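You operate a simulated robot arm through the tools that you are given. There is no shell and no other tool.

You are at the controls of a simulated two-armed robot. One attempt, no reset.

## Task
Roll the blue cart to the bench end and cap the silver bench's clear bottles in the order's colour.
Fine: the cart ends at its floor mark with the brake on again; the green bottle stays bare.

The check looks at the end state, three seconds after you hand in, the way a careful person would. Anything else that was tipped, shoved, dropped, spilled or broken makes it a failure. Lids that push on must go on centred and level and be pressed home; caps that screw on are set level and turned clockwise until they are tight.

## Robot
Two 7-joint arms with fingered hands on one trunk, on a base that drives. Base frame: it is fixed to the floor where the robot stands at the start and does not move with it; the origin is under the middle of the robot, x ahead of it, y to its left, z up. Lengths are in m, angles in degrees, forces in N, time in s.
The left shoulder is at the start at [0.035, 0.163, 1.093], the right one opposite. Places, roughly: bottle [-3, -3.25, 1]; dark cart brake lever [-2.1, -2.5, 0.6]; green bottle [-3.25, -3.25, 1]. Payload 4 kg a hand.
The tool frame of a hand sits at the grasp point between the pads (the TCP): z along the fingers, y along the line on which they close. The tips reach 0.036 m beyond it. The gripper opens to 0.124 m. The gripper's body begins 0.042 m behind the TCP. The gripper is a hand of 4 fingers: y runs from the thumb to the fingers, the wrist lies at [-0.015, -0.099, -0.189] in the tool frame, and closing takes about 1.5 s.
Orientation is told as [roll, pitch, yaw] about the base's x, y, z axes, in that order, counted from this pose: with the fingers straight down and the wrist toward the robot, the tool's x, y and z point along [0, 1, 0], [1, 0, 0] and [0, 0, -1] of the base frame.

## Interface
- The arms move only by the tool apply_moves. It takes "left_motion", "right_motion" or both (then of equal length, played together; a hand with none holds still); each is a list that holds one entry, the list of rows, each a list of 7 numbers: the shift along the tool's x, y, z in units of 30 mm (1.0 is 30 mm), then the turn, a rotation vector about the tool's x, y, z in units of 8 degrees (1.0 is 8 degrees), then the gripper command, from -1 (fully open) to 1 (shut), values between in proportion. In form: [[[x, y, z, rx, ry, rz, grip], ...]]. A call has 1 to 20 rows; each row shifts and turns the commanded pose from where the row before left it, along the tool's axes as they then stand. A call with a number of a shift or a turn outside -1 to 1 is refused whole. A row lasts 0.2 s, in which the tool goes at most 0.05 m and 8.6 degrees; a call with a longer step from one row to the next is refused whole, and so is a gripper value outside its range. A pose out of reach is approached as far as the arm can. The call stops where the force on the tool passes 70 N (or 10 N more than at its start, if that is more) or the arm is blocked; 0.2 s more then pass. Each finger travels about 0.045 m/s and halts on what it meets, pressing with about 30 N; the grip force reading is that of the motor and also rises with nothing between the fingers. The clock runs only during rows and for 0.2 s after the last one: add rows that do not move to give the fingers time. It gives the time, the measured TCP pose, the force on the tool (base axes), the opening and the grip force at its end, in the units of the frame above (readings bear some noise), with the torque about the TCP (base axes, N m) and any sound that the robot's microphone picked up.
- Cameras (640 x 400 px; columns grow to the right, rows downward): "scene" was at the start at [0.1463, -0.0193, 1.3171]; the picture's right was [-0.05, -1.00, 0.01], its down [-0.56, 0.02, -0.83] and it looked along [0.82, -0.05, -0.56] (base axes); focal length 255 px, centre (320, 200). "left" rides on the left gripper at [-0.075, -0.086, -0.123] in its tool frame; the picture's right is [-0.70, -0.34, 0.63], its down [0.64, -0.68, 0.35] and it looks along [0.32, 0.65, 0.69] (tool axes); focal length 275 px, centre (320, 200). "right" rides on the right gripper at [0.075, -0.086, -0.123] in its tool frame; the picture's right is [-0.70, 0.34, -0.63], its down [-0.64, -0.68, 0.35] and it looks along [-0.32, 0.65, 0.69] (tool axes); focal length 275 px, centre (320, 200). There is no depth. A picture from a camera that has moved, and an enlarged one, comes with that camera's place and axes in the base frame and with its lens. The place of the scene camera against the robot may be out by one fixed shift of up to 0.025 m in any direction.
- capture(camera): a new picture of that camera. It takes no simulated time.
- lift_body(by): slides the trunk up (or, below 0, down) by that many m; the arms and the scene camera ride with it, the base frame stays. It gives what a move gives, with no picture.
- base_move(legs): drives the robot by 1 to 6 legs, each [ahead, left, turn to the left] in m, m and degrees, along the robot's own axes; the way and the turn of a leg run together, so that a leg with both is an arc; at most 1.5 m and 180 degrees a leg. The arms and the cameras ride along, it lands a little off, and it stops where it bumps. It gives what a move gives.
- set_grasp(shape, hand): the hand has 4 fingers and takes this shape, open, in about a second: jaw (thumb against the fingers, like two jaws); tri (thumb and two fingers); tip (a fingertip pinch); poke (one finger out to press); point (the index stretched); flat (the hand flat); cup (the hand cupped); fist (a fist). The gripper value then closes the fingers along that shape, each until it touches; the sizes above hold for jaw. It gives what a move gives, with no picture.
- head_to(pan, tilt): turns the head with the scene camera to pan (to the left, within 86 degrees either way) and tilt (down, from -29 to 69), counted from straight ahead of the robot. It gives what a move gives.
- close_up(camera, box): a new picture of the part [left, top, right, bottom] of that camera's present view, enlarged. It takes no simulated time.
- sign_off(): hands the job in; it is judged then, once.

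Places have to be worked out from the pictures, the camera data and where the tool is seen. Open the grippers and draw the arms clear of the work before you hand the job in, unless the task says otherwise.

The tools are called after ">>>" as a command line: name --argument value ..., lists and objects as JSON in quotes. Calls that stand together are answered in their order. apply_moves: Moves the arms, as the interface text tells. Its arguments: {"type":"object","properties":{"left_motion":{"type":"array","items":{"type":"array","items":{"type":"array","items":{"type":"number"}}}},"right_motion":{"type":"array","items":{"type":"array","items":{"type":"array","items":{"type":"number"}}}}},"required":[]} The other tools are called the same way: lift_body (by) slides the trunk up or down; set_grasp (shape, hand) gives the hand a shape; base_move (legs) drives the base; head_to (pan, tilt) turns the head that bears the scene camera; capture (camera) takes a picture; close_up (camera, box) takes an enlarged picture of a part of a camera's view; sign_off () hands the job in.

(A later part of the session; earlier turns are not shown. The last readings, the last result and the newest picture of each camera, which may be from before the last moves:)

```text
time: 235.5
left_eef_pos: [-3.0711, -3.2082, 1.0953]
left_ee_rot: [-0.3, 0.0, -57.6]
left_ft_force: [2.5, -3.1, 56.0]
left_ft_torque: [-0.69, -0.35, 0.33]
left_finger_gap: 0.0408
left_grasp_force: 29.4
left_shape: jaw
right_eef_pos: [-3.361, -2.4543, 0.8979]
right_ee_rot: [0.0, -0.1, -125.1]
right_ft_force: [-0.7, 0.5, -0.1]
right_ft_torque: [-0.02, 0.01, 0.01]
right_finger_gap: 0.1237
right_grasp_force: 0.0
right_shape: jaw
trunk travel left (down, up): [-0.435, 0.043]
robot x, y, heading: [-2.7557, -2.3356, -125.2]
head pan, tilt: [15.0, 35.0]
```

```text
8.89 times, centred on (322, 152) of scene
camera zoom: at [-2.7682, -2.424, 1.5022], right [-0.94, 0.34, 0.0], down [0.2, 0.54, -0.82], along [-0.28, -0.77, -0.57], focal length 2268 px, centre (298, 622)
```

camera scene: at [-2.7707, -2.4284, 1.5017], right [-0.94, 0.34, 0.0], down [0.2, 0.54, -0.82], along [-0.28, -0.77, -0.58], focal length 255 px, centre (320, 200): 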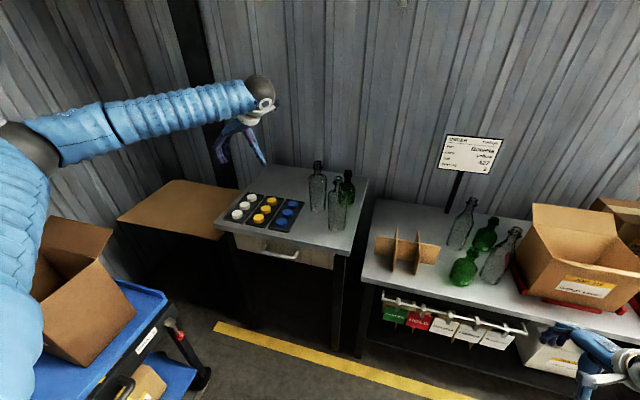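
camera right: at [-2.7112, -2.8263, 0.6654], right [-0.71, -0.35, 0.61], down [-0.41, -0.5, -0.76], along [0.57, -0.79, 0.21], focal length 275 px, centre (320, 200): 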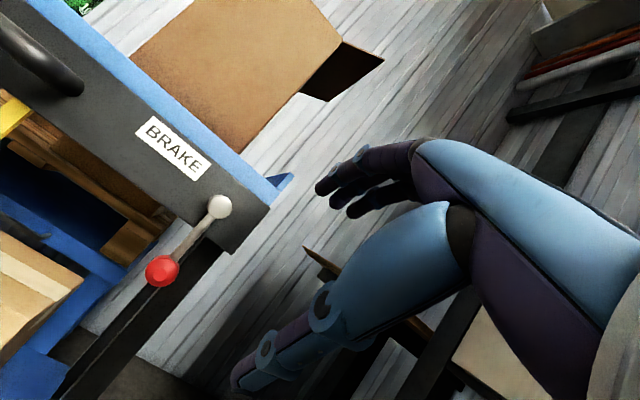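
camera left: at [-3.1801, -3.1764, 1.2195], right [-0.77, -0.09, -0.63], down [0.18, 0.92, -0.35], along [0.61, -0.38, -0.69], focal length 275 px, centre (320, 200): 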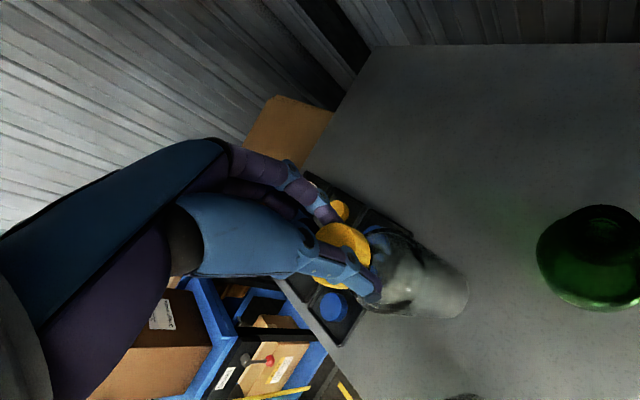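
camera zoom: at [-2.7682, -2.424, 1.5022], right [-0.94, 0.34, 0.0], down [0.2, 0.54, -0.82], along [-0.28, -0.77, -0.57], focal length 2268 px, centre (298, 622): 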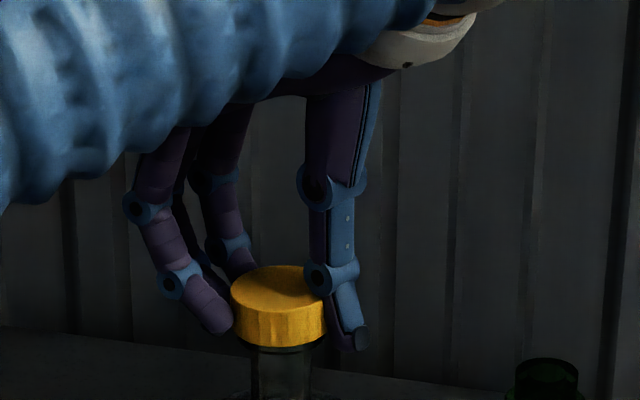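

Force 56 N with no further travel and the cap looks level, so it is home. I ease off, open the fingers a little and lift away.

>>> apply_moves --left_motion '[[[0, 0, -0.2, 0, 0, 0, 1], [0, 0, -0.1, 0, 0, 0, 0.6], [0, 0, 0, 0, 0, 0, 0.2], [0, 0, 0, 0, 0, 0, 0], [0, 0, 0, 0, 0, 0, 0], [0, 0, 0, 0, 0, 0, 0], [0, 0, -0.4, 0, 0, 0, 0], [0, 0, -0.8, 0, 0, 0, 0], [0, 0, -1, 0, 0, 0, 0], [0, 0, -1, 0, 0, 0, 0]]]'

>>> close_up --camera "scene" --box '[290, 130, 370, 230]'

>>> close_up --camera "scene" --box '[300, 140, 345, 185]'

>>> capture --camera "left"

```text
time: 237.7
left_eef_pos: [-3.0707, -3.2105, 1.1936]
left_ee_rot: [0.1, 0.2, -57.6]
left_ft_force: [-0.3, 0.1, 0.5]
left_ft_torque: [-0.04, -0.01, 0.01]
left_finger_gap: 0.0618
left_grasp_force: 0.1
left_shape: jaw
right_eef_pos: [-3.3622, -2.4568, 0.8963]
right_ee_rot: [-0.1, 0.2, -125.0]
right_ft_force: [0.3, -0.4, -0.9]
right_ft_torque: [-0.04, 0.01, -0.01]
right_finger_gap: 0.1237
right_grasp_force: 0.0
right_shape: jaw
trunk travel left (down, up): [-0.435, 0.043]
robot x, y, heading: [-2.7551, -2.3368, -125.3]
head pan, tilt: [15.0, 35.0]
```

```text
4.00 times, centred on (330, 180) of scene
camera zoom: at [-2.7703, -2.428, 1.5018], right [-0.94, 0.34, 0.0], down [0.2, 0.54, -0.82], along [-0.28, -0.77, -0.58], focal length 1021 px, centre (280, 280)
```

zoom: 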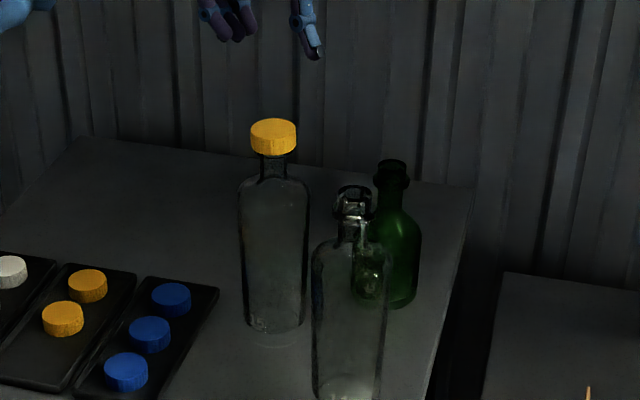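

```text
8.89 times, centred on (322, 162) of scene
camera zoom: at [-2.7703, -2.428, 1.5018], right [-0.94, 0.34, 0.0], down [0.2, 0.54, -0.82], along [-0.28, -0.77, -0.58], focal length 2268 px, centre (298, 533)
```

zoom: 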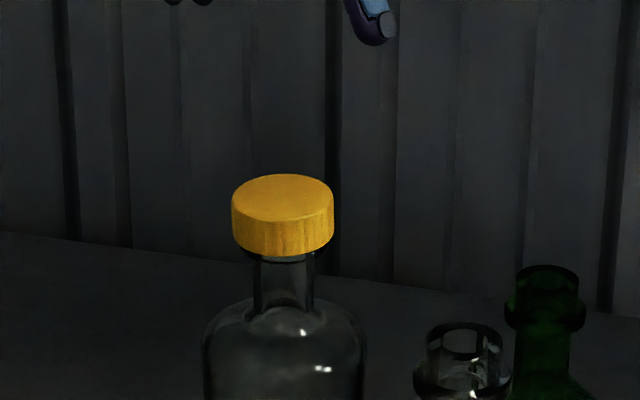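

```text
taken
camera left: at [-3.1821, -3.1796, 1.3148], right [-0.77, -0.09, -0.63], down [0.18, 0.92, -0.34], along [0.62, -0.38, -0.69], focal length 275 px, centre (320, 200)
```

left: 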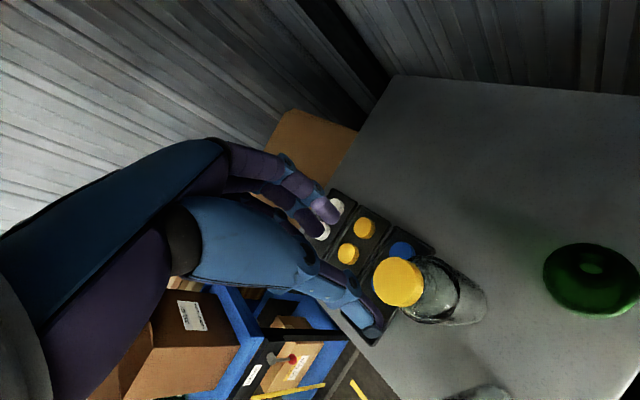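

Bottle 15 wears its yellow cap level and fully down. I go for the second yellow cap (the middle one) with the same grip.

>>> apply_moves --left_motion '[[[0, 0, 0, 0, 0, -0.933, 0], [0, 0, 0, 0, 0, -0.933, 0], [0, 0, 0, 0, 0, -0.933, 0], [0.225, 0.9, 0, 0, 0, 0, 0], [0.225, 0.9, 0, 0, 0, 0, 0], [0.225, 0.9, 0, 0, 0, 0, 0], [0.225, 0.9, 0, 0, 0, 0, 0], [0.225, 0.9, 0, 0, 0, 0, 0], [0.225, 0.9, 0, 0, 0, 0, 0], [0.225, 0.9, 0, 0, 0, 0, 0], [0.225, 0.9, 0, 0, 0, 0, 0], [0, 0, 1, 0, 0, 0, 0], [0, 0, 1, 0, 0, 0, 0], [0, 0, 1, 0, 0, 0, 0], [0, 0, 1, 0, 0, 0, 0], [0, 0, 1, 0, 0, 0, 0], [0, 0, 1, 0, 0, 0, 0], [0, 0, 0.8, 0, 0, 0, 0], [0, 0, 0.4, 0, 0, 0, 0]]]'

>>> capture --camera "left"

>>> close_up --camera "left" --box '[280, 180, 480, 330]'

```text
time: 241.7
left_eef_pos: [-2.8612, -3.2891, 0.9753]
left_ee_rot: [0.0, 0.1, -35.2]
left_ft_force: [0.0, -0.7, -0.5]
left_ft_torque: [0.0, 0.01, 0.0]
left_finger_gap: 0.0617
left_grasp_force: 0.0
left_shape: jaw
right_eef_pos: [-3.3626, -2.4562, 0.8951]
right_ee_rot: [-0.1, 0.2, -125.0]
right_ft_force: [-0.8, 0.9, 0.3]
right_ft_torque: [0.0, -0.02, -0.02]
right_finger_gap: 0.1241
right_grasp_force: 0.0
right_shape: jaw
trunk travel left (down, up): [-0.435, 0.043]
robot x, y, heading: [-2.7574, -2.3353, -125.2]
head pan, tilt: [15.0, 35.0]
```

```text
taken
camera left: at [-2.9763, -3.3023, 1.0976], right [-0.68, -0.37, -0.64], down [-0.19, 0.92, -0.34], along [0.71, -0.12, -0.69], focal length 275 px, centre (320, 200)
```

left: 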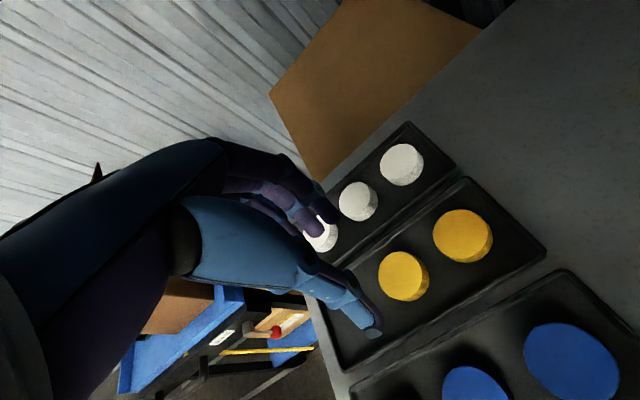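

```text
2.67 times, centred on (380, 255) of left
camera zoom: at [-2.9763, -3.3023, 1.0976], right [-0.68, -0.37, -0.64], down [-0.19, 0.92, -0.34], along [0.71, -0.12, -0.69], focal length 734 px, centre (160, 53)
```

zoom: 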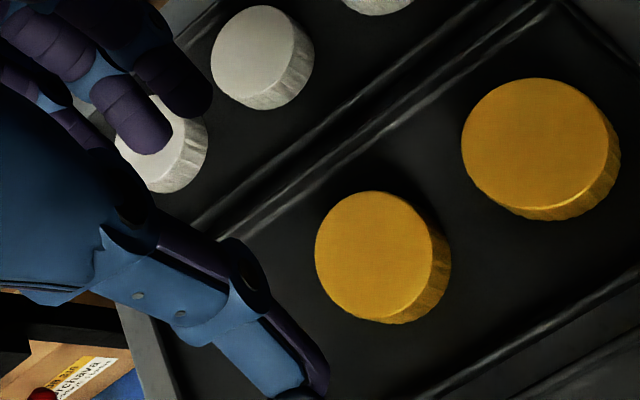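

The middle cap is nearly centred; I correct by a few millimetres, narrow the fingers to fit inside the tray and lower.

>>> apply_moves --left_motion '[[[-0.15, -0.1, 0, 0, 0, 0, 0.22], [0, 0, 0.5, 0, 0, 0, 0.22], [0, 0, 0.7, 0, 0, 0, 0.22], [0, 0, 0.5, 0, 0, 0, 0.22], [0, 0, 0.3, 0, 0, 0, 0.22]]]'

>>> close_up --camera "left" --box '[260, 160, 460, 310]'

>>> close_up --camera "scene" --box '[230, 170, 330, 240]'

```text
time: 242.9
left_eef_pos: [-2.8664, -3.2912, 0.9173]
left_ee_rot: [0.1, -0.1, -35.2]
left_ft_force: [-0.1, -0.9, 0.1]
left_ft_torque: [-0.01, -0.03, 0.0]
left_finger_gap: 0.0484
left_grasp_force: 0.1
left_shape: jaw
right_eef_pos: [-3.3626, -2.4551, 0.8966]
right_ee_rot: [-0.1, 0.1, -125.1]
right_ft_force: [0.0, -0.5, -0.3]
right_ft_torque: [-0.02, -0.01, 0.02]
right_finger_gap: 0.1238
right_grasp_force: 0.0
right_shape: jaw
trunk travel left (down, up): [-0.435, 0.043]
robot x, y, heading: [-2.7527, -2.3369, -125.1]
head pan, tilt: [15.0, 35.0]
```

```text
2.67 times, centred on (360, 235) of left
camera zoom: at [-2.9821, -3.3044, 1.0391], right [-0.68, -0.37, -0.64], down [-0.19, 0.92, -0.34], along [0.71, -0.12, -0.69], focal length 734 px, centre (213, 107)
```

zoom: 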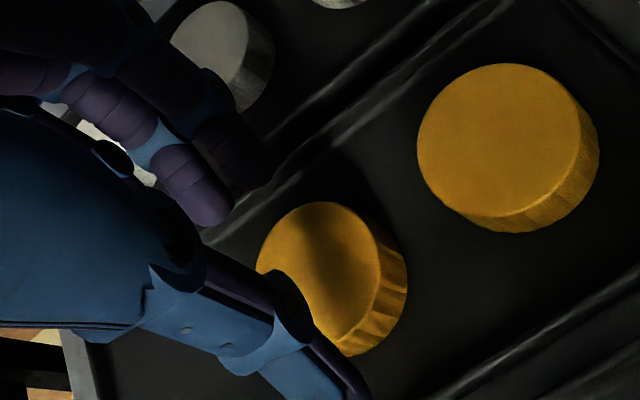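

```text
5.71 times, centred on (280, 205) of scene
camera zoom: at [-2.7702, -2.4289, 1.5017], right [-0.94, 0.34, 0.0], down [0.2, 0.54, -0.82], along [-0.28, -0.77, -0.58], focal length 1458 px, centre (549, 171)
```

zoom: 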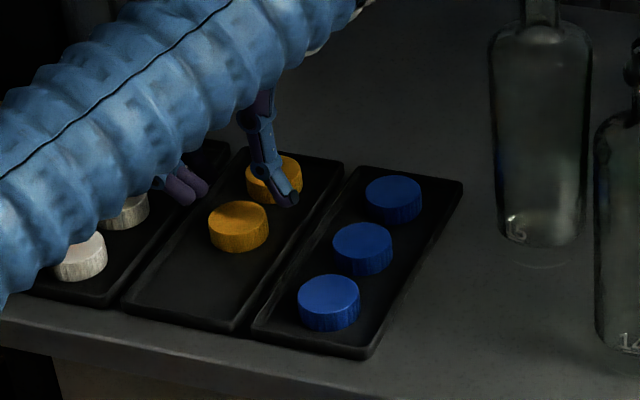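

Thumb and fingers straddle the middle cap evenly. I shift 2 mm left and lower the last 3 cm.

>>> apply_moves --left_motion '[[[0.03, 0.07, 0.3, 0, 0, 0, 0.2], [0, 0, 0.3, 0, 0, 0, 0.2], [0, 0, 0.25, 0, 0, 0, 0.2], [0, 0, 0.2, 0, 0, 0, 0.2]]]'

>>> close_up --camera "left" --box '[260, 160, 460, 310]'

>>> close_up --camera "scene" --box '[230, 170, 330, 240]'

```text
time: 243.9
left_eef_pos: [-2.8647, -3.2917, 0.888]
left_ee_rot: [0.0, 0.0, -35.1]
left_ft_force: [2.2, -0.8, 9.2]
left_ft_torque: [0.13, 0.21, 0.06]
left_finger_gap: 0.0485
left_grasp_force: 0.1
left_shape: jaw
right_eef_pos: [-3.3625, -2.4567, 0.8967]
right_ee_rot: [0.0, 0.1, -125.1]
right_ft_force: [-0.3, 0.6, -0.7]
right_ft_torque: [0.0, 0.01, 0.04]
right_finger_gap: 0.1237
right_grasp_force: 0.0
right_shape: jaw
trunk travel left (down, up): [-0.435, 0.043]
robot x, y, heading: [-2.7547, -2.3395, -125.2]
head pan, tilt: [15.0, 35.0]
```

```text
2.67 times, centred on (360, 235) of left
camera zoom: at [-2.9799, -3.305, 1.0099], right [-0.68, -0.38, -0.63], down [-0.19, 0.92, -0.35], along [0.71, -0.12, -0.69], focal length 734 px, centre (213, 107)
```

zoom: 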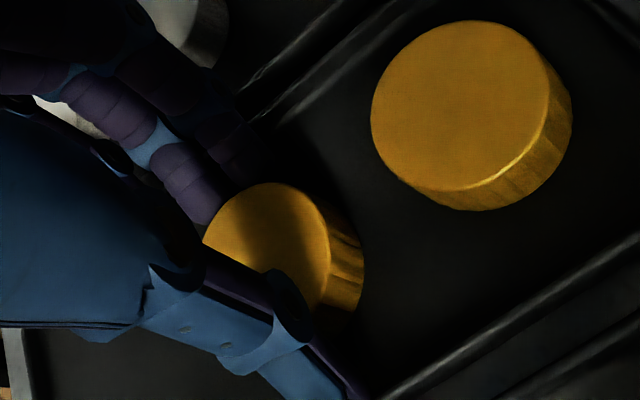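

```text
5.71 times, centred on (280, 205) of scene
camera zoom: at [-2.7698, -2.4275, 1.5019], right [-0.94, 0.34, 0.0], down [0.2, 0.54, -0.82], along [-0.28, -0.77, -0.58], focal length 1458 px, centre (549, 171)
```

zoom: 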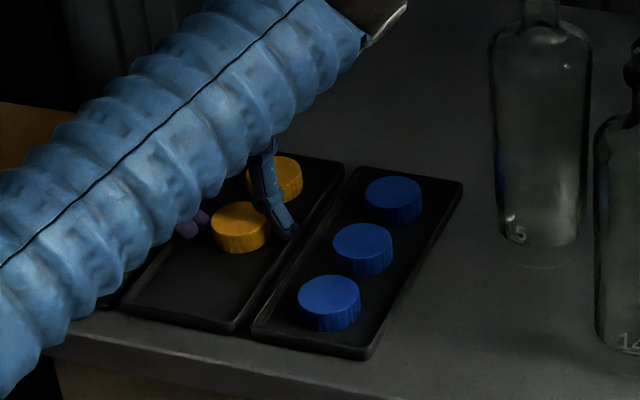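

Light floor contact at the same height as before. I close on the cap.

>>> apply_moves --left_motion '[[[0, 0, 0, 0, 0, 0, 0.4], [0, 0, 0, 0, 0, 0, 0.7], [0, 0, 0, 0, 0, 0, 1], [0, 0, 0, 0, 0, 0, 1], [0, 0, 0, 0, 0, 0, 1], [0, 0, 0, 0, 0, 0, 1]]]'

>>> close_up --camera "left" --box '[260, 160, 460, 310]'

>>> close_up --camera "scene" --box '[230, 170, 330, 240]'

```text
time: 245.3
left_eef_pos: [-2.8664, -3.2908, 0.888]
left_ee_rot: [-0.1, 0.0, -35.2]
left_ft_force: [-5.7, 0.7, 16.8]
left_ft_torque: [0.32, 0.57, 0.06]
left_finger_gap: 0.0361
left_grasp_force: 29.7
left_shape: jaw
right_eef_pos: [-3.3636, -2.4554, 0.8956]
right_ee_rot: [0.1, 0.1, -125.0]
right_ft_force: [0.4, -0.3, -0.7]
right_ft_torque: [0.01, 0.0, -0.02]
right_finger_gap: 0.1239
right_grasp_force: 0.1
right_shape: jaw
trunk travel left (down, up): [-0.435, 0.043]
robot x, y, heading: [-2.7588, -2.3326, -125.1]
head pan, tilt: [15.0, 35.0]
```

```text
2.67 times, centred on (360, 235) of left
camera zoom: at [-2.9811, -3.3041, 1.0094], right [-0.68, -0.37, -0.63], down [-0.19, 0.92, -0.35], along [0.71, -0.12, -0.69], focal length 734 px, centre (213, 107)
```

zoom: 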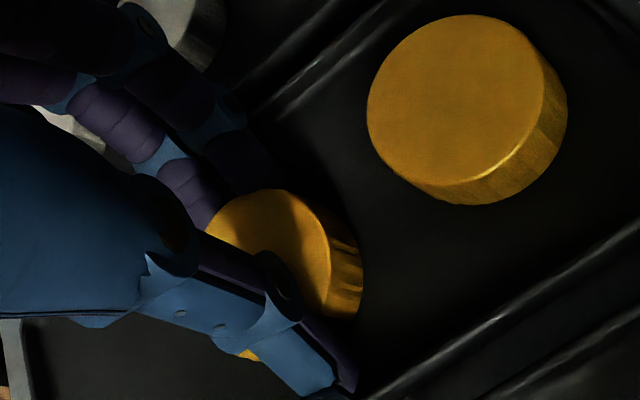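

```text
5.71 times, centred on (280, 205) of scene
camera zoom: at [-2.7705, -2.427, 1.5018], right [-0.94, 0.34, 0.0], down [0.2, 0.54, -0.82], along [-0.28, -0.77, -0.58], focal length 1458 px, centre (549, 171)
```

zoom: 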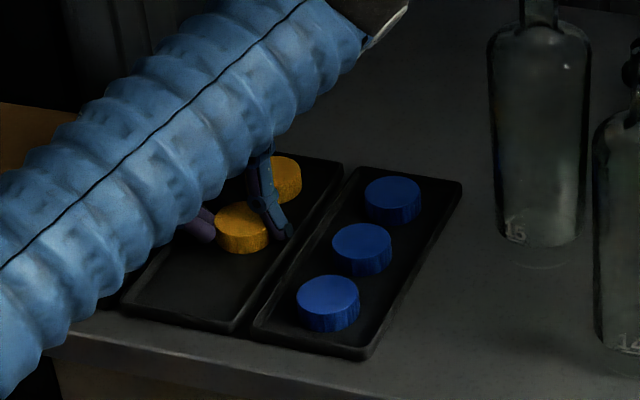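

Gripped. I lift it slowly and check.

>>> apply_moves --left_motion '[[[0, 0, -0.3, 0, 0, 0, 1], [0, 0, -0.5, 0, 0, 0, 1], [0, 0, -0.8, 0, 0, 0, 1], [0, 0, -1, 0, 0, 0, 1], [0, 0, -1, 0, 0, 0, 1], [0, 0, -1, 0, 0, 0, 1], [0, 0, -1, 0, 0, 0, 1], [0, 0, -1, 0, 0, 0, 1], [0, 0, -1, 0, 0, 0, 1], [0, 0, -1, 0, 0, 0, 1], [0, 0, -1, 0, 0, 0, 1]]]'

>>> close_up --camera "left" --box '[290, 200, 450, 320]'

>>> close_up --camera "scene" --box '[220, 110, 280, 160]'

>>> close_up --camera "scene" --box '[220, 130, 360, 250]'

```text
time: 247.7
left_eef_pos: [-2.8645, -3.2911, 1.1743]
left_ee_rot: [0.2, 0.0, -35.3]
left_ft_force: [0.0, 0.3, -0.4]
left_ft_torque: [-0.06, -0.01, 0.03]
left_finger_gap: 0.0348
left_grasp_force: 29.9
left_shape: jaw
right_eef_pos: [-3.3628, -2.4559, 0.8964]
right_ee_rot: [0.0, 0.1, -125.1]
right_ft_force: [-0.8, 0.5, -0.4]
right_ft_torque: [-0.01, 0.03, 0.0]
right_finger_gap: 0.1237
right_grasp_force: 0.0
right_shape: jaw
trunk travel left (down, up): [-0.435, 0.043]
robot x, y, heading: [-2.758, -2.3376, -125.0]
head pan, tilt: [15.0, 35.0]
```

```text
3.33 times, centred on (370, 260) of left
camera zoom: at [-2.98, -3.3048, 1.2961], right [-0.68, -0.37, -0.64], down [-0.19, 0.92, -0.34], along [0.71, -0.12, -0.69], focal length 918 px, centre (153, 0)
```

zoom: 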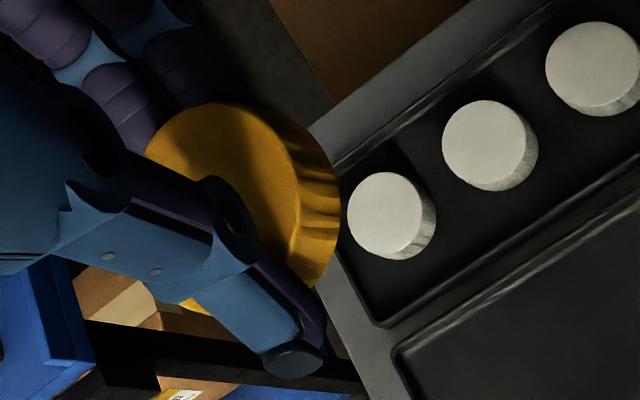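

```text
8.00 times, centred on (250, 135) of scene
camera zoom: at [-2.7701, -2.428, 1.5018], right [-0.94, 0.34, 0.0], down [0.2, 0.54, -0.82], along [-0.28, -0.77, -0.58], focal length 2041 px, centre (880, 720)
```

zoom: 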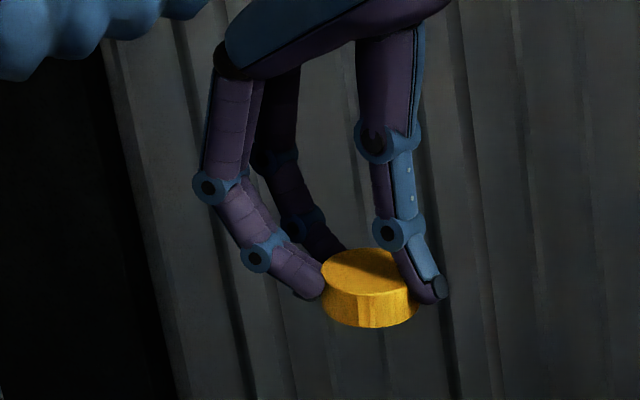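

```text
3.33 times, centred on (290, 190) of scene
camera zoom: at [-2.7701, -2.428, 1.5018], right [-0.94, 0.34, 0.0], down [0.2, 0.54, -0.82], along [-0.28, -0.77, -0.58], focal length 850 px, centre (420, 233)
```

zoom: 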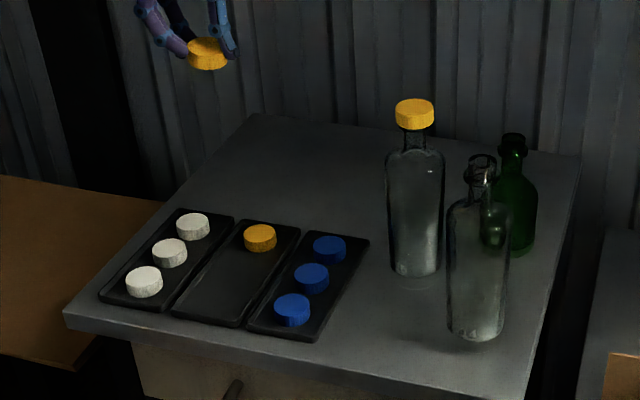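

The second cap is held level. I carry it over bottle 14, well above the capped bottle 15.

>>> apply_moves --left_motion '[[[0.132, -0.926, 0, 0, 0, 0, 1], [0.132, -0.926, 0, 0, 0, 0, 1], [0.132, -0.926, 0, 0, 0, 0, 1], [0.132, -0.926, 0, 0, 0, 0, 1], [0.132, -0.926, 0, 0, 0, 0, 1], [0.132, -0.926, 0, 0, 0, 0, 1], [0.132, -0.926, 0, 0, 0, 0, 1], [0.132, -0.926, 0, 0, 0, 0, 1], [0.132, -0.926, 0, 0, 0, 0, 1], [0.132, -0.926, 0, 0, 0, 0, 1], [0.132, -0.926, 0, 0, 0, 0, 1], [0, 0, 0, 0, 0, 0, 1]]]'

>>> capture --camera "left"

>>> close_up --camera "left" --box '[290, 200, 450, 320]'

>>> close_up --camera "scene" --box '[310, 130, 370, 190]'

```text
time: 250.3
left_eef_pos: [-3.0888, -3.0833, 1.1741]
left_ee_rot: [0.1, 0.1, -35.2]
left_ft_force: [-0.1, -0.1, -0.1]
left_ft_torque: [0.04, 0.01, 0.01]
left_finger_gap: 0.0345
left_grasp_force: 29.9
left_shape: jaw
right_eef_pos: [-3.3621, -2.4579, 0.8965]
right_ee_rot: [0.0, 0.1, -125.1]
right_ft_force: [0.8, -0.5, 0.1]
right_ft_torque: [0.0, 0.01, 0.03]
right_finger_gap: 0.124
right_grasp_force: 0.1
right_shape: jaw
trunk travel left (down, up): [-0.435, 0.043]
robot x, y, heading: [-2.7548, -2.3364, -125.0]
head pan, tilt: [15.0, 35.0]
```

```text
taken
camera left: at [-3.2044, -3.097, 1.2958], right [-0.68, -0.37, -0.63], down [-0.19, 0.92, -0.34], along [0.71, -0.11, -0.69], focal length 275 px, centre (320, 200)
```

left: 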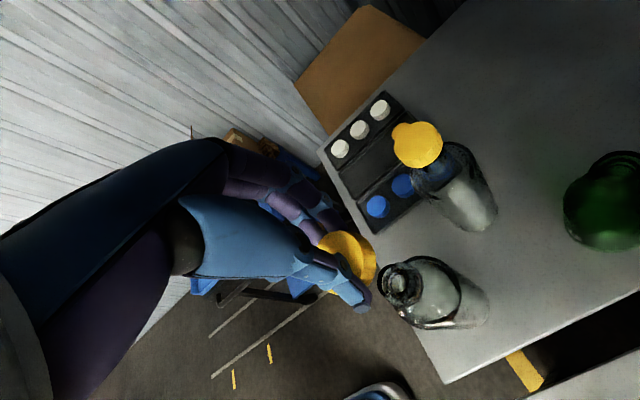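

```text
3.33 times, centred on (370, 260) of left
camera zoom: at [-3.2044, -3.097, 1.2958], right [-0.68, -0.37, -0.63], down [-0.19, 0.92, -0.34], along [0.71, -0.11, -0.69], focal length 918 px, centre (153, 0)
```

zoom: 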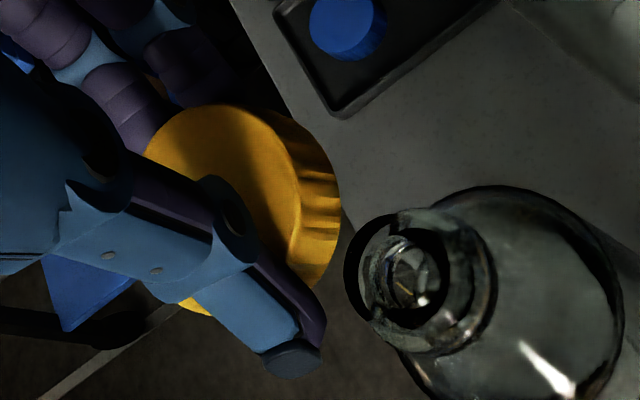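

```text
6.67 times, centred on (340, 160) of scene
camera zoom: at [-2.7694, -2.4293, 1.5017], right [-0.94, 0.34, 0.0], down [0.2, 0.54, -0.82], along [-0.28, -0.77, -0.58], focal length 1701 px, centre (187, 467)
```

zoom: 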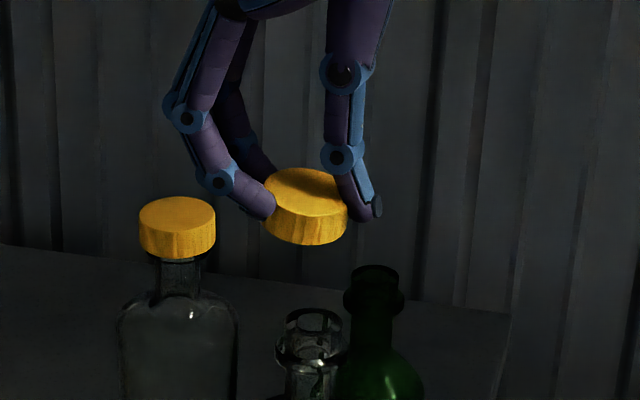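

Bottle 14's neck lies right under my tool axis while the cap sits about 7 mm left of it. I shift right by 6.6 mm and lower to just above the neck.

>>> apply_moves --left_motion '[[[0, -0.22, 0, 0, 0, 0, 1], [0, 0, 0.5, 0, 0, 0, 1], [0, 0, 0.5, 0, 0, 0, 1], [0, 0, 0.4, 0, 0, 0, 1], [0, 0, 0, 0, 0, 0, 1]]]'

>>> close_up --camera "left" --box '[290, 200, 450, 320]'

>>> close_up --camera "scene" --box '[310, 130, 370, 190]'

```text
time: 251.5
left_eef_pos: [-3.096, -3.0759, 1.132]
left_ee_rot: [0.1, -0.1, -35.2]
left_ft_force: [0.2, 0.5, 0.6]
left_ft_torque: [0.0, -0.04, 0.0]
left_finger_gap: 0.0346
left_grasp_force: 29.6
left_shape: jaw
right_eef_pos: [-3.3629, -2.4576, 0.896]
right_ee_rot: [-0.1, 0.1, -125.0]
right_ft_force: [0.4, -1.2, -1.0]
right_ft_torque: [0.02, 0.02, -0.04]
right_finger_gap: 0.1238
right_grasp_force: 0.1
right_shape: jaw
trunk travel left (down, up): [-0.435, 0.043]
robot x, y, heading: [-2.7584, -2.3358, -124.9]
head pan, tilt: [15.0, 35.0]
```

```text
3.33 times, centred on (370, 260) of left
camera zoom: at [-3.2105, -3.09, 1.2533], right [-0.68, -0.37, -0.64], down [-0.19, 0.92, -0.34], along [0.71, -0.12, -0.69], focal length 918 px, centre (153, 0)
```

zoom: 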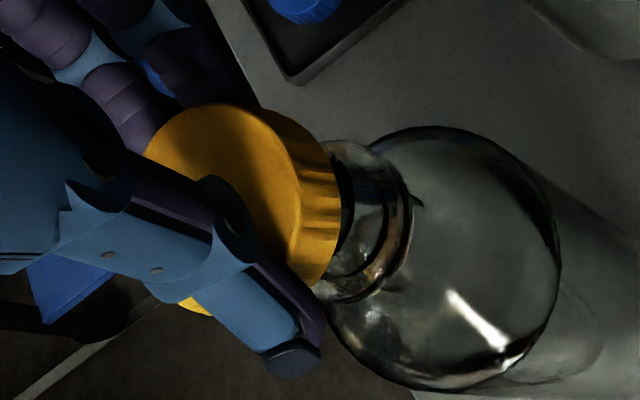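

```text
6.67 times, centred on (340, 160) of scene
camera zoom: at [-2.7704, -2.4285, 1.5017], right [-0.94, 0.34, 0.0], down [0.2, 0.54, -0.82], along [-0.28, -0.77, -0.58], focal length 1701 px, centre (187, 467)
```

zoom: 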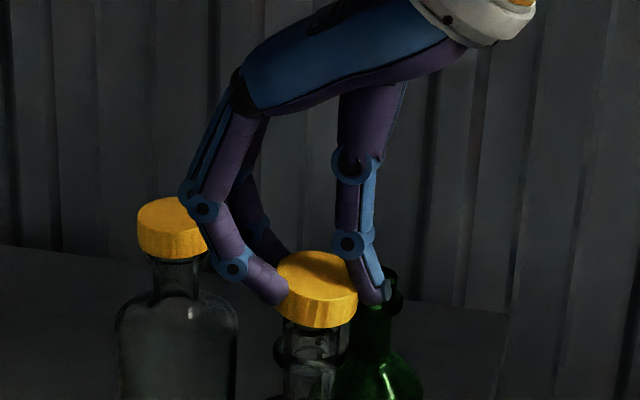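

In the side view the cap is centred to about 1.5 mm. I nudge 2 mm forward and lower gently, watching for early contact.

>>> apply_moves --left_motion '[[[-0.06, 0.02, 0, 0, 0, 0, 1], [0, 0, 0.15, 0, 0, 0, 1], [0, 0, 0.15, 0, 0, 0, 1], [0, 0, 0.12, 0, 0, 0, 1], [0, 0, 0.12, 0, 0, 0, 1]]]'

>>> close_up --camera "scene" --box '[310, 130, 370, 190]'

>>> close_up --camera "left" --box '[290, 200, 450, 320]'

```text
time: 252.7
left_eef_pos: [-3.0957, -3.0773, 1.1156]
left_ee_rot: [0.2, 0.0, -35.2]
left_ft_force: [0.4, 0.6, 0.1]
left_ft_torque: [0.01, 0.01, -0.02]
left_finger_gap: 0.0345
left_grasp_force: 30.3
left_shape: jaw
right_eef_pos: [-3.3629, -2.4561, 0.8966]
right_ee_rot: [-0.1, 0.2, -125.1]
right_ft_force: [0.6, -0.4, -0.6]
right_ft_torque: [0.03, -0.03, -0.02]
right_finger_gap: 0.1236
right_grasp_force: 0.1
right_shape: jaw
trunk travel left (down, up): [-0.435, 0.043]
robot x, y, heading: [-2.7552, -2.3383, -125.1]
head pan, tilt: [15.0, 35.0]
```

```text
6.67 times, centred on (340, 160) of scene
camera zoom: at [-2.7703, -2.4289, 1.5017], right [-0.94, 0.34, 0.0], down [0.2, 0.54, -0.82], along [-0.28, -0.77, -0.58], focal length 1701 px, centre (187, 467)
```

zoom: 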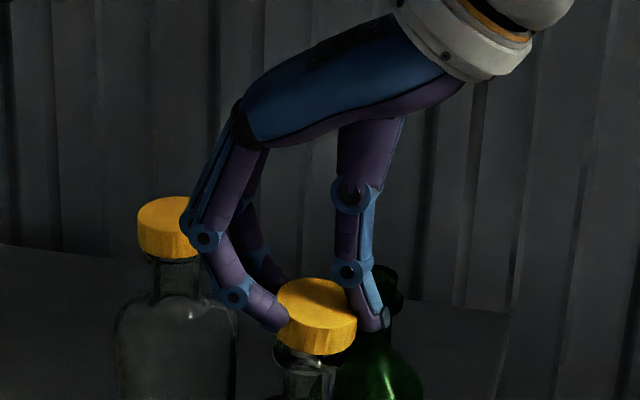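

```text
3.33 times, centred on (370, 260) of left
camera zoom: at [-3.2116, -3.0916, 1.2369], right [-0.68, -0.37, -0.64], down [-0.18, 0.92, -0.34], along [0.71, -0.11, -0.69], focal length 918 px, centre (153, 0)
```

zoom: 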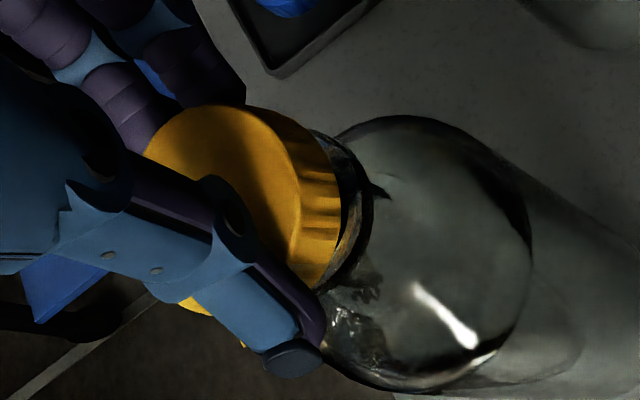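

Still no contact and the cap seems to be entering over the ring. I continue in small steps.

>>> apply_moves --left_motion '[[[0, 0, 0.1, 0, 0, 0, 1], [0, 0, 0.1, 0, 0, 0, 1]]]'

>>> close_up --camera "scene" --box '[310, 130, 370, 190]'

```text
time: 253.3
left_eef_pos: [-3.0964, -3.0779, 1.11]
left_ee_rot: [0.2, 0.0, -35.2]
left_ft_force: [0.4, -0.4, 1.2]
left_ft_torque: [-0.02, 0.01, 0.01]
left_finger_gap: 0.0347
left_grasp_force: 29.9
left_shape: jaw
right_eef_pos: [-3.3634, -2.457, 0.8955]
right_ee_rot: [-0.1, 0.1, -125.1]
right_ft_force: [0.9, 0.2, -0.7]
right_ft_torque: [0.02, 0.0, 0.03]
right_finger_gap: 0.1237
right_grasp_force: 0.0
right_shape: jaw
trunk travel left (down, up): [-0.435, 0.043]
robot x, y, heading: [-2.7514, -2.3357, -125.2]
head pan, tilt: [15.0, 35.0]
```

```text
6.67 times, centred on (340, 160) of scene
camera zoom: at [-2.7702, -2.4287, 1.5017], right [-0.94, 0.34, 0.0], down [0.2, 0.54, -0.82], along [-0.28, -0.77, -0.58], focal length 1701 px, centre (187, 467)
```

zoom: 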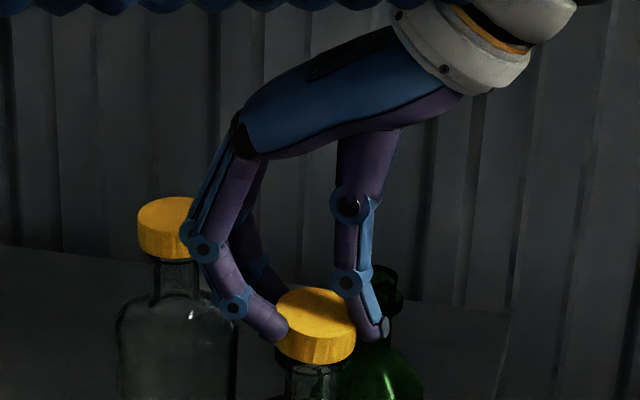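

Only about 1 N. I continue to the expected seat.

>>> apply_moves --left_motion '[[[0, 0, 0.1, 0, 0, 0, 1], [0, 0, 0.1, 0, 0, 0, 1], [0, 0, 0.1, 0, 0, 0, 1]]]'

>>> close_up --camera "scene" --box '[310, 130, 370, 190]'

```text
time: 254.1
left_eef_pos: [-3.0952, -3.0768, 1.1031]
left_ee_rot: [-0.1, 0.1, -35.2]
left_ft_force: [-0.5, -2.4, 19.3]
left_ft_torque: [0.1, 0.22, 0.05]
left_finger_gap: 0.0348
left_grasp_force: 30.7
left_shape: jaw
right_eef_pos: [-3.3616, -2.4557, 0.8965]
right_ee_rot: [0.0, 0.2, -125.0]
right_ft_force: [-0.7, 0.7, -0.2]
right_ft_torque: [-0.01, -0.02, 0.0]
right_finger_gap: 0.1241
right_grasp_force: 0.1
right_shape: jaw
trunk travel left (down, up): [-0.435, 0.043]
robot x, y, heading: [-2.7526, -2.3381, -125.1]
head pan, tilt: [15.0, 35.0]
```

```text
6.67 times, centred on (340, 160) of scene
camera zoom: at [-2.7696, -2.4273, 1.502], right [-0.94, 0.34, 0.0], down [0.2, 0.54, -0.82], along [-0.28, -0.77, -0.58], focal length 1701 px, centre (187, 467)
```

zoom: 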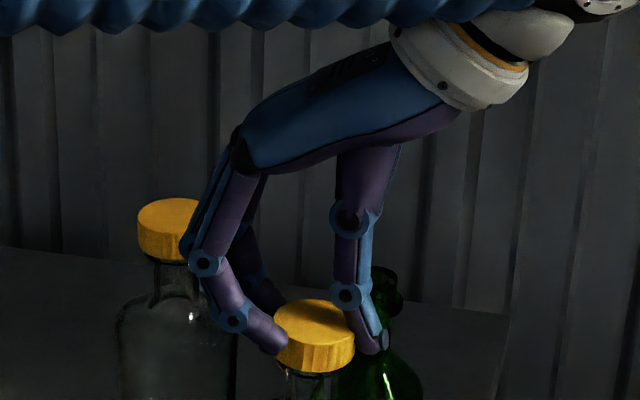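

Contact at the expected seating height. I press it home to about 55 N.

>>> apply_moves --left_motion '[[[0, 0, 0.12, 0, 0, 0, 1], [0, 0, 0.12, 0, 0, 0, 1], [0, 0, 0, 0, 0, 0, 1]]]'

>>> close_up --camera "scene" --box '[310, 130, 370, 190]'

```text
time: 254.9
left_eef_pos: [-3.0952, -3.0752, 1.1008]
left_ee_rot: [-0.3, 0.0, -35.3]
left_ft_force: [-3.6, -7.0, 62.3]
left_ft_torque: [-0.33, -0.01, -0.02]
left_finger_gap: 0.0375
left_grasp_force: 30.4
left_shape: jaw
right_eef_pos: [-3.3631, -2.4546, 0.8975]
right_ee_rot: [0.0, 0.0, -125.0]
right_ft_force: [-0.3, -0.3, -0.3]
right_ft_torque: [-0.02, 0.01, 0.02]
right_finger_gap: 0.1238
right_grasp_force: 0.0
right_shape: jaw
trunk travel left (down, up): [-0.435, 0.043]
robot x, y, heading: [-2.7567, -2.3405, -124.9]
head pan, tilt: [15.0, 35.0]
```

```text
6.67 times, centred on (340, 160) of scene
camera zoom: at [-2.7684, -2.4245, 1.5023], right [-0.94, 0.34, 0.0], down [0.2, 0.54, -0.82], along [-0.28, -0.77, -0.58], focal length 1701 px, centre (187, 467)
```

zoom: 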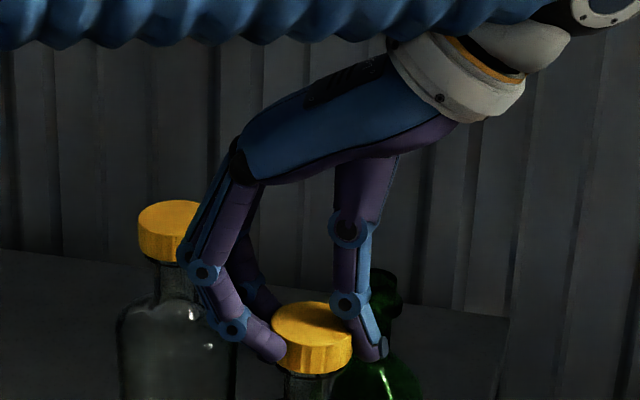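

62 N and fully down. To make sure it is not a thread, I relax the vertical force and turn it slightly clockwise, watching the bottle's label.

>>> apply_moves --left_motion '[[[0, 0, -0.2, 0, 0, 0, 1], [0, 0, -0.05, 0, 0, 0, 1], [0, 0, 0, 0, 0, 0, 1]]]'

>>> close_up --camera "scene" --box '[310, 160, 370, 230]'

>>> apply_moves --left_motion '[[[0, 0, 0, 0, 0, 0.8, 1], [0, 0, 0, 0, 0, 0.8, 1], [0, 0, 0, 0, 0, 0, 1]]]'

>>> close_up --camera "scene" --box '[310, 160, 370, 230]'

```text
time: 255.7
left_eef_pos: [-3.0967, -3.0761, 1.1022]
left_ee_rot: [0.2, -0.1, -35.2]
left_ft_force: [-2.3, -4.3, 33.1]
left_ft_torque: [-0.09, 0.12, 0.04]
left_finger_gap: 0.0366
left_grasp_force: 29.9
left_shape: jaw
right_eef_pos: [-3.3621, -2.456, 0.8972]
right_ee_rot: [0.1, 0.0, -125.0]
right_ft_force: [0.0, -0.8, 0.4]
right_ft_torque: [0.02, -0.01, -0.02]
right_finger_gap: 0.1239
right_grasp_force: 0.0
right_shape: jaw
trunk travel left (down, up): [-0.435, 0.043]
robot x, y, heading: [-2.7577, -2.3374, -125.1]
head pan, tilt: [15.0, 35.0]
```

```text
5.71 times, centred on (340, 195) of scene
camera zoom: at [-2.7694, -2.4267, 1.5017], right [-0.94, 0.34, 0.0], down [0.2, 0.54, -0.82], along [-0.28, -0.77, -0.58], focal length 1458 px, centre (206, 229)
```

zoom: 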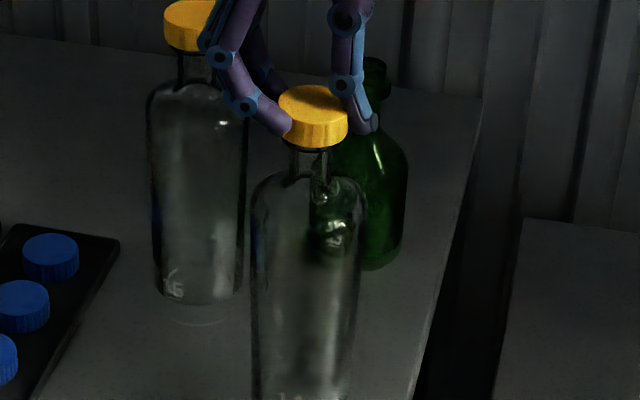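

```text
time: 256.5
left_eef_pos: [-3.0965, -3.0765, 1.1016]
left_ee_rot: [0.1, 0.0, -48.0]
left_ft_force: [-2.1, 3.7, 23.0]
left_ft_torque: [0.17, 0.17, 0.12]
left_finger_gap: 0.0366
left_grasp_force: 30.2
left_shape: jaw
right_eef_pos: [-3.3638, -2.4553, 0.8966]
right_ee_rot: [-0.1, 0.1, -125.1]
right_ft_force: [-0.5, 0.1, -0.4]
right_ft_torque: [0.03, 0.01, -0.02]
right_finger_gap: 0.124
right_grasp_force: 0.1
right_shape: jaw
trunk travel left (down, up): [-0.435, 0.043]
robot x, y, heading: [-2.7535, -2.3363, -125.3]
head pan, tilt: [15.0, 35.0]
```

```text
5.71 times, centred on (340, 195) of scene
camera zoom: at [-2.7699, -2.4265, 1.5018], right [-0.94, 0.34, 0.0], down [0.2, 0.54, -0.82], along [-0.28, -0.77, -0.58], focal length 1458 px, centre (206, 229)
```

zoom: 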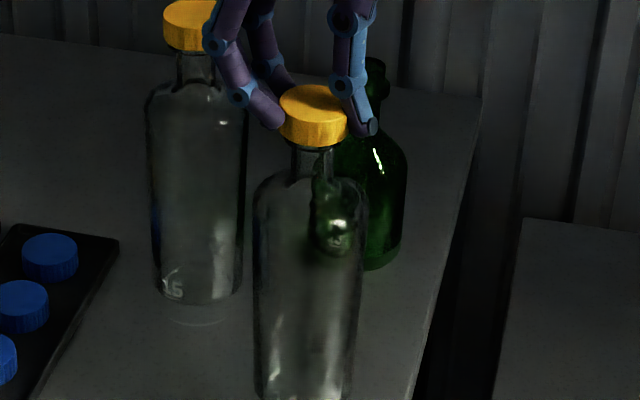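

I look at bottle 14's label region and the cap from the hand camera.

>>> close_up --camera "scene" --box '[310, 190, 370, 240]'

>>> close_up --camera "left" --box '[290, 180, 490, 330]'

```text
8.00 times, centred on (340, 215) of scene
camera zoom: at [-2.7699, -2.4265, 1.5018], right [-0.94, 0.34, 0.0], down [0.2, 0.54, -0.82], along [-0.28, -0.77, -0.58], focal length 2041 px, centre (160, 80)
```

zoom: 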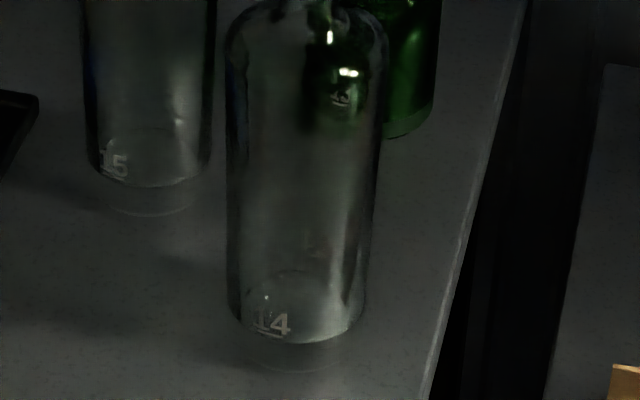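

```text
2.67 times, centred on (390, 255) of left
camera zoom: at [-3.2109, -3.064, 1.2236], right [-0.74, -0.21, -0.64], down [0.02, 0.94, -0.34], along [0.67, -0.27, -0.69], focal length 734 px, centre (133, 53)
```

zoom: 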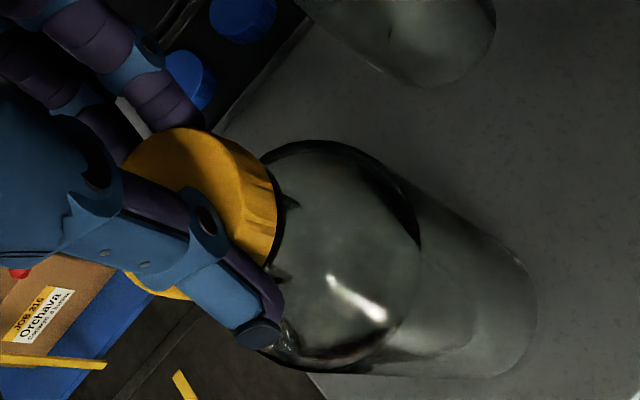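

The bottle turns along with the cap, so the cap holds the neck by itself – a push-on fit. I ease off, open slightly and lift away.

>>> apply_moves --left_motion '[[[0, 0, -0.2, 0, 0, 0, 1], [0, 0, 0, 0, 0, 0, 0.6], [0, 0, 0, 0, 0, 0, 0.2], [0, 0, 0, 0, 0, 0, 0], [0, 0, 0, 0, 0, 0, 0], [0, 0, 0, 0, 0, 0, 0], [0, 0, -0.4, 0, 0, 0, 0], [0, 0, -0.8, 0, 0, 0, 0], [0, 0, -1, 0, 0, 0, 0], [0, 0, -1, 0, 0, 0, 0]]]'

>>> close_up --camera "scene" --box '[300, 140, 370, 190]'

>>> close_up --camera "scene" --box '[220, 130, 380, 250]'

>>> capture --camera "left"

```text
time: 258.7
left_eef_pos: [-3.0951, -3.0758, 1.203]
left_ee_rot: [0.1, 0.0, -48.0]
left_ft_force: [0.7, 0.5, -0.6]
left_ft_torque: [-0.04, -0.01, 0.0]
left_finger_gap: 0.0617
left_grasp_force: 0.0
left_shape: jaw
right_eef_pos: [-3.3629, -2.4559, 0.897]
right_ee_rot: [0.0, 0.1, -125.1]
right_ft_force: [0.6, 0.6, 0.3]
right_ft_torque: [-0.02, -0.03, 0.02]
right_finger_gap: 0.1239
right_grasp_force: 0.0
right_shape: jaw
trunk travel left (down, up): [-0.435, 0.043]
robot x, y, heading: [-2.7547, -2.3346, -125.2]
head pan, tilt: [15.0, 35.0]
```

```text
8.00 times, centred on (335, 165) of scene
camera zoom: at [-2.7702, -2.428, 1.5018], right [-0.94, 0.34, 0.0], down [0.2, 0.54, -0.82], along [-0.28, -0.77, -0.58], focal length 2041 px, centre (200, 480)
```

zoom: 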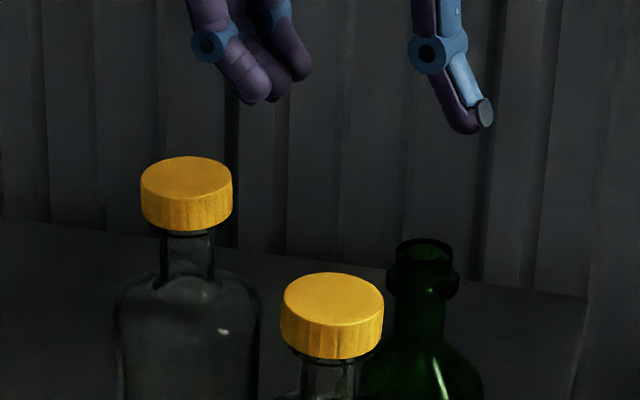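

```text
3.33 times, centred on (300, 190) of scene
camera zoom: at [-2.7702, -2.428, 1.5018], right [-0.94, 0.34, 0.0], down [0.2, 0.54, -0.82], along [-0.28, -0.77, -0.58], focal length 850 px, centre (387, 233)
```

zoom: 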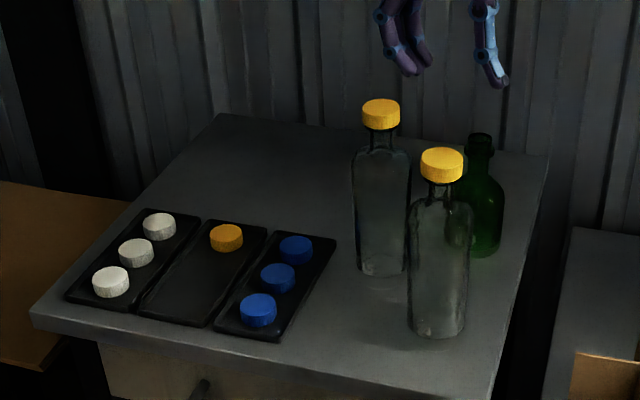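

```text
taken
camera left: at [-3.21, -3.0642, 1.3249], right [-0.74, -0.21, -0.64], down [0.02, 0.94, -0.34], along [0.67, -0.27, -0.69], focal length 275 px, centre (320, 200)
```

left: 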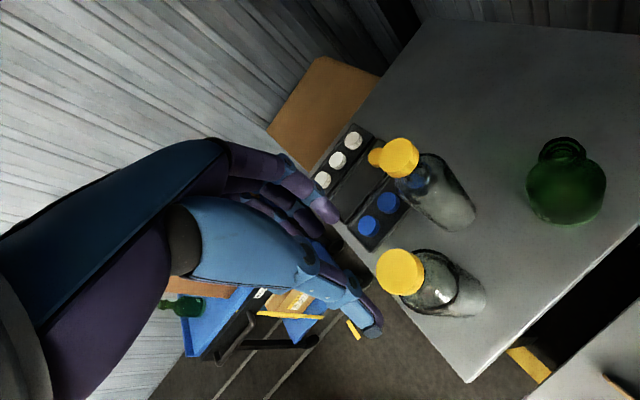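

I compare how the two caps sit with stronger enlargement.

>>> close_up --camera "scene" --box '[330, 170, 356, 192]'

>>> close_up --camera "scene" --box '[308, 155, 334, 177]'

>>> close_up --camera "left" --box '[360, 230, 480, 330]'

>>> close_up --camera "left" --box '[360, 120, 480, 220]'

```text
16.00 times, centred on (343, 181) of scene
camera zoom: at [-2.7702, -2.428, 1.5018], right [-0.94, 0.34, 0.0], down [0.2, 0.54, -0.82], along [-0.28, -0.77, -0.58], focal length 4082 px, centre (-48, 504)
```

zoom: 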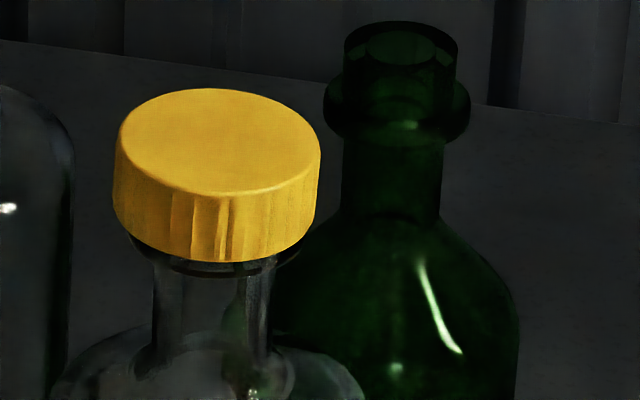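

```text
16.00 times, centred on (321, 166) of scene
camera zoom: at [-2.7702, -2.428, 1.5018], right [-0.94, 0.34, 0.0], down [0.2, 0.54, -0.82], along [-0.28, -0.77, -0.58], focal length 4082 px, centre (304, 744)
```

zoom: 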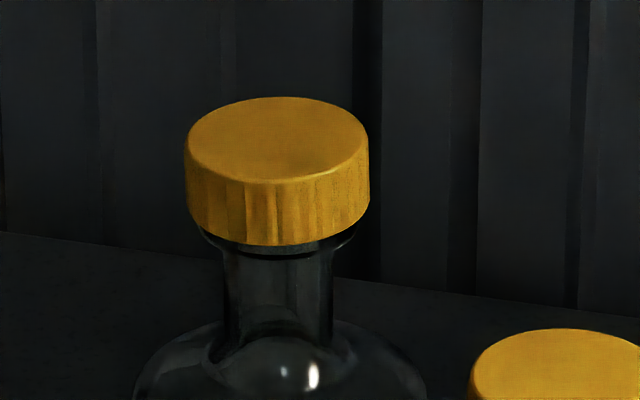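

```text
4.00 times, centred on (420, 280) of left
camera zoom: at [-3.21, -3.0642, 1.3249], right [-0.74, -0.21, -0.64], down [0.02, 0.94, -0.34], along [0.67, -0.27, -0.69], focal length 1101 px, centre (-80, -120)
```

zoom: 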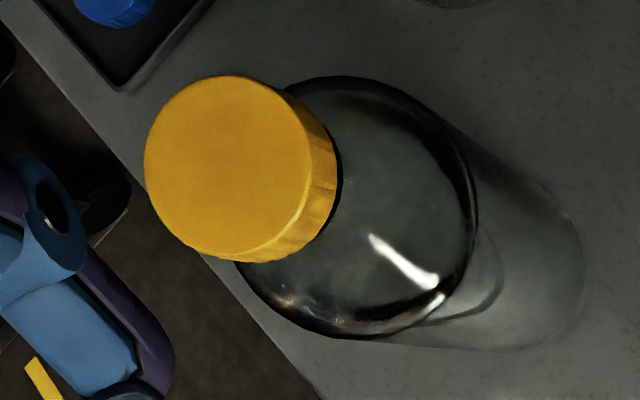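

```text
4.00 times, centred on (420, 170) of left
camera zoom: at [-3.21, -3.0642, 1.3249], right [-0.74, -0.21, -0.64], down [0.02, 0.94, -0.34], along [0.67, -0.27, -0.69], focal length 1101 px, centre (-80, 320)
```

zoom: 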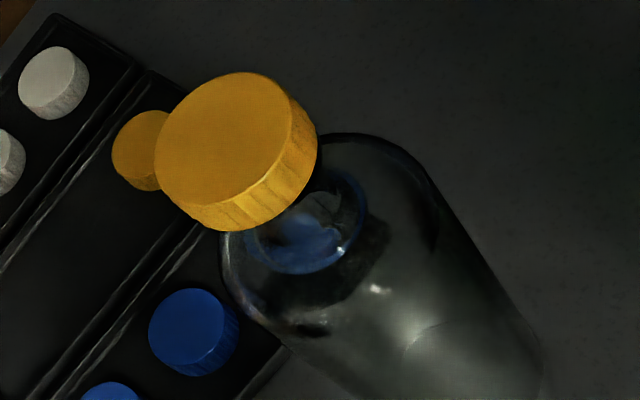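

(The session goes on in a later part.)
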